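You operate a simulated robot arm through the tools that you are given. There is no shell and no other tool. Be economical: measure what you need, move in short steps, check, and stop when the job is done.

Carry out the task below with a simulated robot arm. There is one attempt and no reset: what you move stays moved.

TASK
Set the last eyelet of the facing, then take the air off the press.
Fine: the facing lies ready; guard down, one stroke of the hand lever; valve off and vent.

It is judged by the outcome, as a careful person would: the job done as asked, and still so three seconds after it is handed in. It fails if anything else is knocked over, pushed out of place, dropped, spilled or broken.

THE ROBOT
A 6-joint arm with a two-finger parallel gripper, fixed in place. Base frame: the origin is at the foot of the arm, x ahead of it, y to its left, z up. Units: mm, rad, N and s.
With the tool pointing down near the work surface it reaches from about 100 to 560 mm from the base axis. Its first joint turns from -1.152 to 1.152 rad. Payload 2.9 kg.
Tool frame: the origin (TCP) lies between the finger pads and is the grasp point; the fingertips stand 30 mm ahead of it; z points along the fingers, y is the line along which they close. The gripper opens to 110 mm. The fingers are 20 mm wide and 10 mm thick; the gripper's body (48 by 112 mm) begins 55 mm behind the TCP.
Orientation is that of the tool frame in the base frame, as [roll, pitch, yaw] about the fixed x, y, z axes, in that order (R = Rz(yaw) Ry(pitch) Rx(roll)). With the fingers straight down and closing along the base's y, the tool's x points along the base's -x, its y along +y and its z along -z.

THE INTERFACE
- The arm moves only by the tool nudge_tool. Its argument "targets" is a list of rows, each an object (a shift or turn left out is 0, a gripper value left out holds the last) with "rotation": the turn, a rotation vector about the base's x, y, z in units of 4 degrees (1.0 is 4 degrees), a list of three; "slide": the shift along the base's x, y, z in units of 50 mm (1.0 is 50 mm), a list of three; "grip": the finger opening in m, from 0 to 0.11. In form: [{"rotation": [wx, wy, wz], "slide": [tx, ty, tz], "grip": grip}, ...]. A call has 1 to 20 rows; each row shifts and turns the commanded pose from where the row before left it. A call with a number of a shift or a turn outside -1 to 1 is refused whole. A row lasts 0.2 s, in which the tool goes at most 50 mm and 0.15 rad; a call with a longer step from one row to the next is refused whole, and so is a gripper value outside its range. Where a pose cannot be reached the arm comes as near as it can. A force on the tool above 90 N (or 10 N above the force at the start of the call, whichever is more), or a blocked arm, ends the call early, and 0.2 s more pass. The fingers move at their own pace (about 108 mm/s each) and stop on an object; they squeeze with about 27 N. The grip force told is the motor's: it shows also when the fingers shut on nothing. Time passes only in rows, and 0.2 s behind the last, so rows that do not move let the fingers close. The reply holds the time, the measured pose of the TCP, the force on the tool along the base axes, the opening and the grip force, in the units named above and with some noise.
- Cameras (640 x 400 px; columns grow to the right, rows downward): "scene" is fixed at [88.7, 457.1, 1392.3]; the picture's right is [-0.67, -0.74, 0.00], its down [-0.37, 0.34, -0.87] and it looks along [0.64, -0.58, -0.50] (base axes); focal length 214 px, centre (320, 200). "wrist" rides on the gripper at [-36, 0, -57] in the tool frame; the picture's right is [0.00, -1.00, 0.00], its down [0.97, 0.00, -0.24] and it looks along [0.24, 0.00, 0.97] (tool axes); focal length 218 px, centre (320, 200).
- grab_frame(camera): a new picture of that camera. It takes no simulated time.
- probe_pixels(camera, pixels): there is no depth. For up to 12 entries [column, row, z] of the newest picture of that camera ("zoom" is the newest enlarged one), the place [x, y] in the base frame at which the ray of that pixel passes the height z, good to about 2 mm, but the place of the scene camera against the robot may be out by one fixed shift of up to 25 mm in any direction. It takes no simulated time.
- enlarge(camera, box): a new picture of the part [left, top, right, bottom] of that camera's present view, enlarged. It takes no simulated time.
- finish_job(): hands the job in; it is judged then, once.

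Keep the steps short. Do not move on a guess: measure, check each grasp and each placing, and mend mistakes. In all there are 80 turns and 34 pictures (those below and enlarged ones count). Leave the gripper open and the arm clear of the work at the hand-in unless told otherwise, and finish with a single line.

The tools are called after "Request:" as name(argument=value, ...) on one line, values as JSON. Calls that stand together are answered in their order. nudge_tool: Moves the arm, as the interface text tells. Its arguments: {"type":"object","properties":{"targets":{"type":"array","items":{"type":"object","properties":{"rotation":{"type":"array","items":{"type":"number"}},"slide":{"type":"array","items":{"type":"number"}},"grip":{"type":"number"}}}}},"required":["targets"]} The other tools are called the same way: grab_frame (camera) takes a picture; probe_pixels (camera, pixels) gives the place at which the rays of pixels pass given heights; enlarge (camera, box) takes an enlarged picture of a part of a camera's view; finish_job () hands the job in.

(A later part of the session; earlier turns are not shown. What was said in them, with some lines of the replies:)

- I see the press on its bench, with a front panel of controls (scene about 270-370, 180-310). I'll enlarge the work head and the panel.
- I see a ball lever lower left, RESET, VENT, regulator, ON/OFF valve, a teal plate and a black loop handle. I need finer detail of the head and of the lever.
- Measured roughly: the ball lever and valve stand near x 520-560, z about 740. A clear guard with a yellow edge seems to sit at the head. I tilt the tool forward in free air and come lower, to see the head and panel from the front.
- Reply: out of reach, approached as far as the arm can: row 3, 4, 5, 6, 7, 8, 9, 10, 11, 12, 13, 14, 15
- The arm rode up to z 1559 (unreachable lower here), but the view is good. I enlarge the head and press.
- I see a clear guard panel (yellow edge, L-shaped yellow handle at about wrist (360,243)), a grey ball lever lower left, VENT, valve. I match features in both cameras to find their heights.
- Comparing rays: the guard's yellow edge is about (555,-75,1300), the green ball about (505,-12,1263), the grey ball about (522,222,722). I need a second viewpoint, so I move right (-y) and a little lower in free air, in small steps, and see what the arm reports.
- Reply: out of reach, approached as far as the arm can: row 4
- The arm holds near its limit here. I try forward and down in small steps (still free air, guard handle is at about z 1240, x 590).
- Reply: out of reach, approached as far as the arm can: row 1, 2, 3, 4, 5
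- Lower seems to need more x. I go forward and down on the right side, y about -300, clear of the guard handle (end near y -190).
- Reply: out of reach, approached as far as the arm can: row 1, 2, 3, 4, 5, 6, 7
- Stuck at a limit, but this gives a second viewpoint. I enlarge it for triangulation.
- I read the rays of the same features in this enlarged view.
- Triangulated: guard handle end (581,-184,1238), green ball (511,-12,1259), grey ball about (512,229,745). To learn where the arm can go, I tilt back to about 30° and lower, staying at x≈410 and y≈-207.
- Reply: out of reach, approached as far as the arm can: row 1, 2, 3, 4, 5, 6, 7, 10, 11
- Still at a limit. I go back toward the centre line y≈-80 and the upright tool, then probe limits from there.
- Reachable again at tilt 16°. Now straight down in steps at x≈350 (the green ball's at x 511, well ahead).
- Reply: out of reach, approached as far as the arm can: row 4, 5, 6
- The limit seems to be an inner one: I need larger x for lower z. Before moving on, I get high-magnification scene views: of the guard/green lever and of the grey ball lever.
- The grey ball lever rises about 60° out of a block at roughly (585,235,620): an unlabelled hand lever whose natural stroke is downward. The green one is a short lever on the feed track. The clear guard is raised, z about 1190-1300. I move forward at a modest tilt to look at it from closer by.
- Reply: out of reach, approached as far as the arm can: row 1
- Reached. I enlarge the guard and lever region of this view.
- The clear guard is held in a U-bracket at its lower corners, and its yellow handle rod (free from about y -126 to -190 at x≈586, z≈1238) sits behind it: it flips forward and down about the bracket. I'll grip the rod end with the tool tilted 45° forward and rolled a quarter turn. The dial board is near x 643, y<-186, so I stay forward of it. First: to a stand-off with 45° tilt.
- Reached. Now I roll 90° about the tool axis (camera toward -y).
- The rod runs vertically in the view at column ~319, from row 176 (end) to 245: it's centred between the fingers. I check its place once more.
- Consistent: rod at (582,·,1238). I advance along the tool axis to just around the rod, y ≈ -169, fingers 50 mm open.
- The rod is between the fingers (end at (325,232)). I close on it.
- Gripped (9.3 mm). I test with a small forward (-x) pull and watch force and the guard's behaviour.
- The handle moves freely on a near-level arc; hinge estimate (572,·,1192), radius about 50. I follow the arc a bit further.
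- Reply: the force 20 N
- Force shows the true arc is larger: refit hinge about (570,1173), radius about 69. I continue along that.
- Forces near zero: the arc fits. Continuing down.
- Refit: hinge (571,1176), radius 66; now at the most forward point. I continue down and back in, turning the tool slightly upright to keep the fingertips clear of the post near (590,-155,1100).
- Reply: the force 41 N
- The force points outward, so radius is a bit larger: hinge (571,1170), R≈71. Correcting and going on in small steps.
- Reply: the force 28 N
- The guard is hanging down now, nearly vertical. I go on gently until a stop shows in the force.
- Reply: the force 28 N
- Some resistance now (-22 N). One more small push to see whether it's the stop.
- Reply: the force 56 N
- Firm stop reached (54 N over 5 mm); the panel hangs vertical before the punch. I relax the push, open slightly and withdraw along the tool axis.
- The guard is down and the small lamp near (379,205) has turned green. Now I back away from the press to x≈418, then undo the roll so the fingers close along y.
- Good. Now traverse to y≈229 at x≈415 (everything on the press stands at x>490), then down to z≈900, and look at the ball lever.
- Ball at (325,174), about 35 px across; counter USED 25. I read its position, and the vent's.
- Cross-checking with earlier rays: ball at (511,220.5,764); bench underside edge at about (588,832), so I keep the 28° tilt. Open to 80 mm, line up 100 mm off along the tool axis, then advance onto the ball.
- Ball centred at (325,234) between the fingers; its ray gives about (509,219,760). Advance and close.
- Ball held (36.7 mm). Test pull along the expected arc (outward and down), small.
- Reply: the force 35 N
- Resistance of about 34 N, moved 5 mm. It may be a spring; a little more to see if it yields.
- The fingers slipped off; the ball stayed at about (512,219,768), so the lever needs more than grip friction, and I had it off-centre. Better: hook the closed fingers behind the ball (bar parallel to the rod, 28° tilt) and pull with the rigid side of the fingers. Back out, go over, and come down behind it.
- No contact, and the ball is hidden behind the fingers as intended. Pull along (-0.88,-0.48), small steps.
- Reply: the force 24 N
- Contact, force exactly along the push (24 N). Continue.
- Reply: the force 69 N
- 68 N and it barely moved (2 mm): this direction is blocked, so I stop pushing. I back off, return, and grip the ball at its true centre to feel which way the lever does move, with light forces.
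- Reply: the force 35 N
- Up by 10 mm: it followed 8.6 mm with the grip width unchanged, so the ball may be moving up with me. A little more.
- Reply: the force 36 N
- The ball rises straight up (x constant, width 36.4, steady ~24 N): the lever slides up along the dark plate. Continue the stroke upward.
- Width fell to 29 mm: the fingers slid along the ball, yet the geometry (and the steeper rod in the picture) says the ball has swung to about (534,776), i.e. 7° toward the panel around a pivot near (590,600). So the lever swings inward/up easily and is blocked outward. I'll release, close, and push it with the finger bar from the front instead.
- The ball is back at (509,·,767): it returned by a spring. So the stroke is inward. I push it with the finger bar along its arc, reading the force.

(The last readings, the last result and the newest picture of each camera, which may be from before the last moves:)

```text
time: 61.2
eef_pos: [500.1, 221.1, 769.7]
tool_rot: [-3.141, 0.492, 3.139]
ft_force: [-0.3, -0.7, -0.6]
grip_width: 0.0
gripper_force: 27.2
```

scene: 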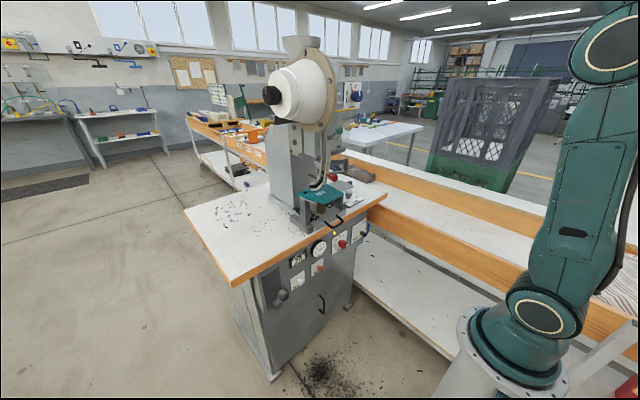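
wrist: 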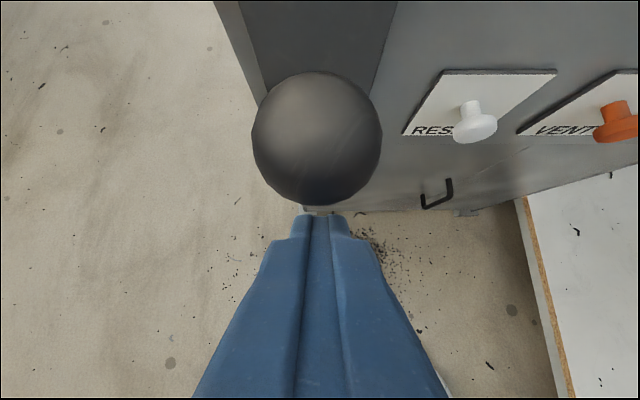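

Moved 31 mm with almost no force: the lever swings lightly. Continue along the arc until it meets a stop.

Request:
nudge_tool(targets=[{"slide": [0.16, 0, 0.04]}, {"slide": [0.16, 0, 0.02]}, {}])

```text
time: 62.0
eef_pos: [512.5, 219.5, 771.7]
tool_rot: [-3.141, 0.484, -3.14]
ft_force: [-19.6, 1.1, -4.9]
grip_width: 0.2
gripper_force: 27.5
```

Now 20 N at ball ≈ (541,779). A little more to tell spring from stop.

Request:
nudge_tool(targets=[{"slide": [0.14, 0, 0.02]}, {"slide": [0.14, 0, 0.02]}, {}])

```text
time: 62.8
eef_pos: [516.5, 218.8, 766.5]
tool_rot: [-3.134, 0.45, -3.134]
ft_force: [-87.8, 4.0, 18.6]
grip_width: 0.1
gripper_force: 27.1
```

A firm stop at 88 N, so I've reached the end of the lever's travel. I back off gently and retreat to the viewing pose where counter, lever and vent all show.

Request:
nudge_tool(targets=[{"slide": [-0.3, 0, -0.04]}, {"slide": [-0.3, 0, -0.08]}, {"slide": [-0.3, 0, -0.1]}, {"slide": [-0.3, 0, -0.1]}, {}, {"slide": [-0.2, 0, 0.6]}, {"slide": [-0.2, 0, 0.6]}, {"slide": [0, 0, 0.6]}, {"slide": [0, 0, 0.6]}, {"slide": [0, 0, 0.6]}, {"slide": [0, -0.4, 0.3]}, {"slide": [0, -0.6, 0]}, {}])

Request:
grab_frame(camera="wrist")

```text
time: 65.6
eef_pos: [452.0, 169.7, 924.4]
tool_rot: [3.139, 0.493, 3.139]
ft_force: [0.4, 0.9, 0.3]
grip_width: 0.0
gripper_force: 27.7
```

```text
2 pictures are left
```

wrist: 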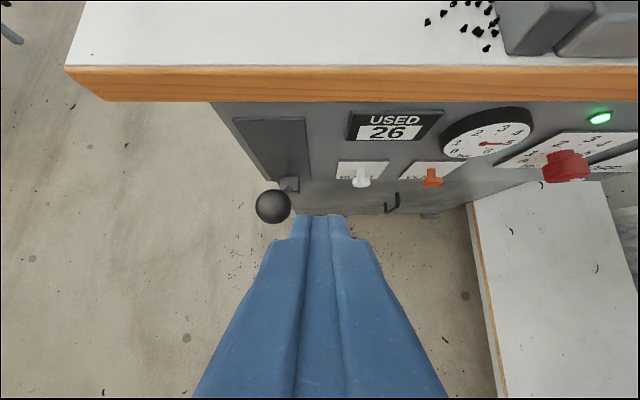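

USED now reads 26: exactly one stroke counted, lever back at rest, lamp green. Next the valve. Rays place its blue handle near (546,-284,762), pointing up/right toward ON. I go over to the right at x≈435 and look.

Request:
nudge_tool(targets=[{"slide": [-0.3, -0.6, 0]}, {"slide": [0, -0.9, 0]}, {"slide": [0, -0.9, 0]}, {"slide": [0, -0.9, 0]}, {"slide": [0, -0.9, 0]}, {"slide": [0, -0.9, 0]}, {"slide": [0, -0.9, 0]}, {"slide": [0, -0.9, 0]}, {"slide": [0, -0.9, 0]}, {"slide": [0, -0.9, 0]}, {"slide": [0.1, -0.2, -0.5]}, {"slide": [0.1, 0, -0.5]}, {}])

```text
time: 68.4
eef_pos: [445.4, -274.7, 876.4]
tool_rot: [3.14, 0.492, 3.141]
ft_force: [0.2, 0.2, -0.4]
grip_width: 0.0
gripper_force: 26.9
```

I take an enlarged look at the valve.

Request:
enlarge(camera="wrist", box=[208, 70, 432, 210])

Request:
probe_pixels(camera="zoom", pixels=[[320, 200, 740], [320, 200, 780], [420, 200, 740], [320, 300, 740], [320, 300, 780]])

```text
2.86 times, centred on (320, 140) of wrist
```

zoom: 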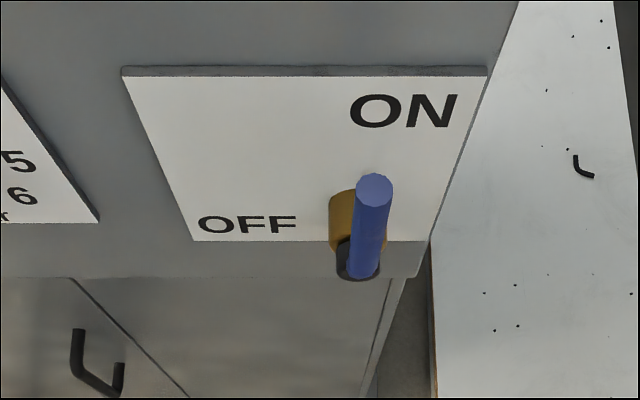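

```text
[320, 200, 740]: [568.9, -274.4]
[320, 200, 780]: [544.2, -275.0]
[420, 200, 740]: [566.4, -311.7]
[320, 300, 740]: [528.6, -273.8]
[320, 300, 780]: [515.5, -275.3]
```

Clear: the blue handle stands up (ON); OFF is to its left, so a quarter turn toward +y. Hub axis about (545,-289,733), handle tip about z 784. I bring the closed fingers to its right side (tip z≈765, y≈-325).

Request:
nudge_tool(targets=[{"slide": [0, -0.5, 0]}, {"slide": [0, -0.5, 0]}, {"slide": [0.5, 0, -0.2]}, {"slide": [0.5, 0, -0.2]}, {"slide": [0.5, 0, -0.3]}, {"slide": [0.3, 0, -0.5]}, {"slide": [0, 0, -0.5]}, {}])

```text
time: 70.2
eef_pos: [534.0, -326.1, 790.1]
tool_rot: [3.14, 0.493, 3.14]
ft_force: [1.2, 1.1, -0.9]
grip_width: 0.1
gripper_force: 27.0
```

Sweep toward +y, in two stages with a reading between.

Request:
nudge_tool(targets=[{"slide": [0, 0.15, 0]}, {"slide": [0, 0.15, 0]}, {"slide": [0, 0.15, 0]}, {}])

Request:
nudge_tool(targets=[{"slide": [0, 0.15, 0]}, {"slide": [0, 0.15, 0]}, {}])

```text
time: 71.2
eef_pos: [535.7, -303.8, 788.7]
tool_rot: [3.141, 0.493, 3.141]
ft_force: [-0.4, -1.1, 1.6]
grip_width: 0.0
gripper_force: 26.6
```

```text
time: 72.0
eef_pos: [536.3, -287.1, 789.0]
tool_rot: [3.14, 0.493, 3.14]
ft_force: [0.8, -0.4, -0.3]
grip_width: 0.0
gripper_force: 27.2
```

No noticeable force yet; the handle may turn lightly. Continue to y≈-270.

Request:
nudge_tool(targets=[{"slide": [0, 0.17, 0]}, {"slide": [0, 0.17, 0]}, {}])

```text
time: 72.8
eef_pos: [534.0, -270.5, 790.2]
tool_rot: [3.14, 0.49, 3.138]
ft_force: [-0.6, -0.1, -0.2]
grip_width: 0.2
gripper_force: 27.1
```

Still no force, so I must check by touch. I lift, go to y≈-257 and come down: a turned handle would be met near tip z≈770, an unturned one not at all.

Request:
nudge_tool(targets=[{"slide": [0, 0, 0.5]}, {"slide": [0, 0.26, 0]}, {"slide": [0, 0, -0.3]}, {"slide": [0, 0, -0.2]}, {"slide": [0, 0, -0.15]}, {}])

Request:
nudge_tool(targets=[{"slide": [0, 0, -0.15]}, {"slide": [0, 0, -0.15]}, {}])

```text
time: 74.2
eef_pos: [536.7, -257.8, 783.1]
tool_rot: [3.14, 0.492, -3.141]
ft_force: [-0.3, -0.2, 0.0]
grip_width: 0.2
gripper_force: 26.9
```

```text
time: 75.0
eef_pos: [535.1, -257.4, 767.4]
tool_rot: [3.139, 0.493, 3.141]
ft_force: [-0.1, -0.5, -0.3]
grip_width: 0.0
gripper_force: 27.3
```

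Tip at z≈741 now, still nothing. Down a little more: a handle lying at OFF should stop me at about 738.

Request:
nudge_tool(targets=[{"slide": [0, 0, -0.12]}, {"slide": [0, 0, -0.12]}, {}])

```text
time: 75.8
eef_pos: [534.7, -257.5, 754.5]
tool_rot: [-3.142, 0.492, 3.139]
ft_force: [-0.2, 0.0, -0.9]
grip_width: 0.2
gripper_force: 27.2
```

No contact. My hub height may be a bit high (rays allow an axis near z 710-715). I go down further in small steps, looking for contact.

Request:
nudge_tool(targets=[{"slide": [0, 0, -0.12]}, {"slide": [0, 0, -0.12]}, {}])

Request:
nudge_tool(targets=[{"slide": [0, 0, -0.12]}, {"slide": [0, 0, -0.1]}, {}])

```text
time: 76.6
eef_pos: [535.8, -257.4, 746.2]
tool_rot: [3.141, 0.491, 3.141]
ft_force: [-19.6, 8.0, 27.3]
grip_width: 0.2
gripper_force: 26.5
```

```text
time: 77.0
eef_pos: [535.2, -257.0, 745.6]
tool_rot: [3.136, 0.49, -3.141]
ft_force: [-23.7, 7.9, 29.7]
grip_width: 0.0
gripper_force: 27.4
stopped in row 2: the force on the tool passed its limit (the readings are from after the stop); the commanded pose is now the measured one
```

Firm stop (30 N) with the tip at z≈720 left of the hub: the handle lies at OFF against its stop. Now I lift off, back away, go to y≈4.5 and tilt further forward for pressing VENT (at about (569,4,686)).

Request:
nudge_tool(targets=[{"slide": [0, 0, 0.4]}, {"slide": [-0.4, 0, 0.4]}, {"slide": [-0.6, 0, 0]}, {"slide": [-0.6, 0, 0]}, {"slide": [0, 0.9, 0]}, {"slide": [0, 0.9, 0]}, {"slide": [0, 0.9, 0]}, {"slide": [0, 0.9, 0]}, {"slide": [0, 0.9, 0]}, {"slide": [0, 0.73, 0]}, {}])

Request:
nudge_tool(targets=[{"slide": [0.1, 0, 0], "rotation": [0, -1, 0]}, {"slide": [0.1, 0, -0.1], "rotation": [0, -1, 0]}, {"slide": [0.1, 0, -0.1], "rotation": [0, -1, 0]}, {"slide": [0.1, 0, -0.1], "rotation": [0, -1, 0]}, {"slide": [0.1, 0, -0.2], "rotation": [0, -1, 0]}, {"slide": [0.1, 0, -0.2], "rotation": [0, -1, 0]}, {"slide": [0.1, 0, -0.2], "rotation": [0, -1, 0]}, {"slide": [0.1, 0, -0.2], "rotation": [0, -1, 0]}, {"rotation": [0, -1, 0]}, {"rotation": [0, -1, 0]}, {}])

```text
time: 79.4
eef_pos: [456.1, 5.3, 787.1]
tool_rot: [3.14, 0.494, -3.14]
ft_force: [0.4, -0.1, 1.0]
grip_width: 0.2
gripper_force: 27.4
```

```text
time: 81.8
eef_pos: [497.0, 2.6, 728.6]
tool_rot: [-3.138, 1.192, -3.136]
ft_force: [-0.4, -0.1, -0.1]
grip_width: 0.1
gripper_force: 27.4
```

Tilt 68° reached. Lower to tip z≈686, then approach the button in small steps.

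Request:
nudge_tool(targets=[{"slide": [0, 0.02, -0.32]}, {"slide": [0, 0.02, -0.31]}, {"slide": [0.3, 0, 0]}, {"slide": [0.3, 0, 0]}, {}])

Request:
nudge_tool(targets=[{"slide": [0.12, 0, 0]}, {"slide": [0.12, 0, 0]}, {"slide": [0.12, 0, 0]}, {}])

```text
time: 83.0
eef_pos: [520.1, 6.2, 694.8]
tool_rot: [3.137, 1.187, -3.137]
ft_force: [0.3, 0.2, -0.3]
grip_width: 0.2
gripper_force: 26.7
out of reach, approached as far as the arm can: row 4
```

```text
time: 84.0
eef_pos: [538.1, 7.1, 693.4]
tool_rot: [-3.141, 1.188, -3.137]
ft_force: [-25.2, 2.5, 8.4]
grip_width: 0.0
gripper_force: 27.5
```

Contact at tip x≈566 with 25 N. Press further and hold.

Request:
nudge_tool(targets=[{"slide": [0.12, 0, 0]}, {"slide": [0.12, 0, 0]}, {}, {}])

```text
time: 85.0
eef_pos: [545.2, 6.2, 692.3]
tool_rot: [-3.137, 1.179, -3.134]
ft_force: [-79.1, 2.8, 37.7]
grip_width: 0.0
gripper_force: 26.6
```

It went in about 7 mm and bottomed. Hold for two seconds to let the air out.

Request:
nudge_tool(targets=[{}, {}, {}, {}, {}, {}, {}, {}, {}, {}])

Request:
nudge_tool(targets=[{"slide": [-0.4, 0, 0]}, {"slide": [-0.6, 0, 0]}, {"slide": [-0.6, 0, 0.3], "rotation": [0, 1, 0]}, {"slide": [-0.2, 0, 0.6], "rotation": [0, 1, 0]}, {"slide": [0, 0, 0.7], "rotation": [0, 1, 0]}, {"slide": [0, -0.6, 0.8], "rotation": [0, 1, 0]}, {"slide": [0, -0.6, 0.8], "rotation": [0, 1, 0]}, {"slide": [0, -0.6, 0.8], "rotation": [0, 1, 0]}, {"slide": [0, -0.6, 0.5], "rotation": [0, 1, 0], "grip": 0.11}, {"rotation": [0, 1, 0]}, {}])

```text
time: 87.2
eef_pos: [545.2, 5.6, 690.5]
tool_rot: [-3.138, 1.176, -3.135]
ft_force: [-75.0, 1.0, 27.5]
grip_width: 0.0
gripper_force: 27.1
```

```text
time: 89.6
eef_pos: [467.4, -124.9, 895.4]
tool_rot: [3.138, 0.631, -3.14]
ft_force: [0.2, -0.2, -0.7]
grip_width: 110.0
gripper_force: 0.0
out of reach, approached as far as the arm can: row 2, 4
```

Backed off, gripper open. I shift a little to the right so gauge and valve are both unobstructed, and use the last picture as the check.

Request:
nudge_tool(targets=[{"slide": [-0.1, -0.7, 0.1]}, {"slide": [0, -0.7, 0.1]}, {}])

Request:
grab_frame(camera="wrist")

```text
time: 90.4
eef_pos: [464.4, -193.5, 904.3]
tool_rot: [3.141, 0.632, -3.138]
ft_force: [-0.1, 0.1, -0.4]
grip_width: 109.9
gripper_force: 0.1
```

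```text
0 pictures are left
```

wrist: 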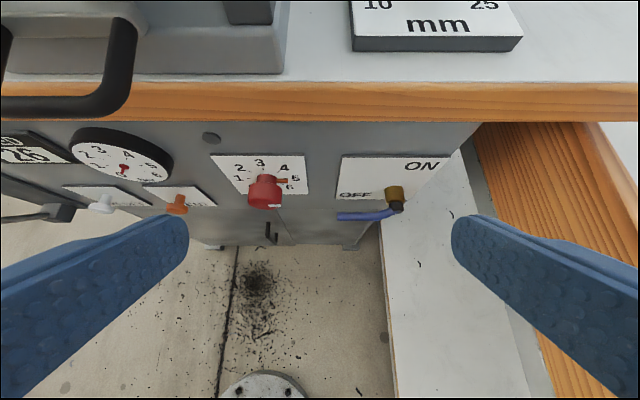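

The blue handle now points left to OFF, the lamp is out, and the gauge needle has left 5 for the lower-left (zero) end; the guard was left down and USED is 26. I move the open gripper a little further off and hand in.

Request:
nudge_tool(targets=[{"slide": [-0.5, 0, 0.2]}, {"slide": [-0.5, 0, 0.3]}, {}])

Request:
finish_job()

```text
time: 91.2
eef_pos: [414.4, -194.3, 930.6]
tool_rot: [3.14, 0.634, -3.14]
ft_force: [0.3, 0.1, 0.0]
grip_width: 110.3
gripper_force: 0.0
```

```text
The job is handed in.
```

The guard is down, the lever gave one stroke (USED went from 25 to 26), the valve is at OFF, and the press is vented: lamp out, gauge needle apparently at zero.
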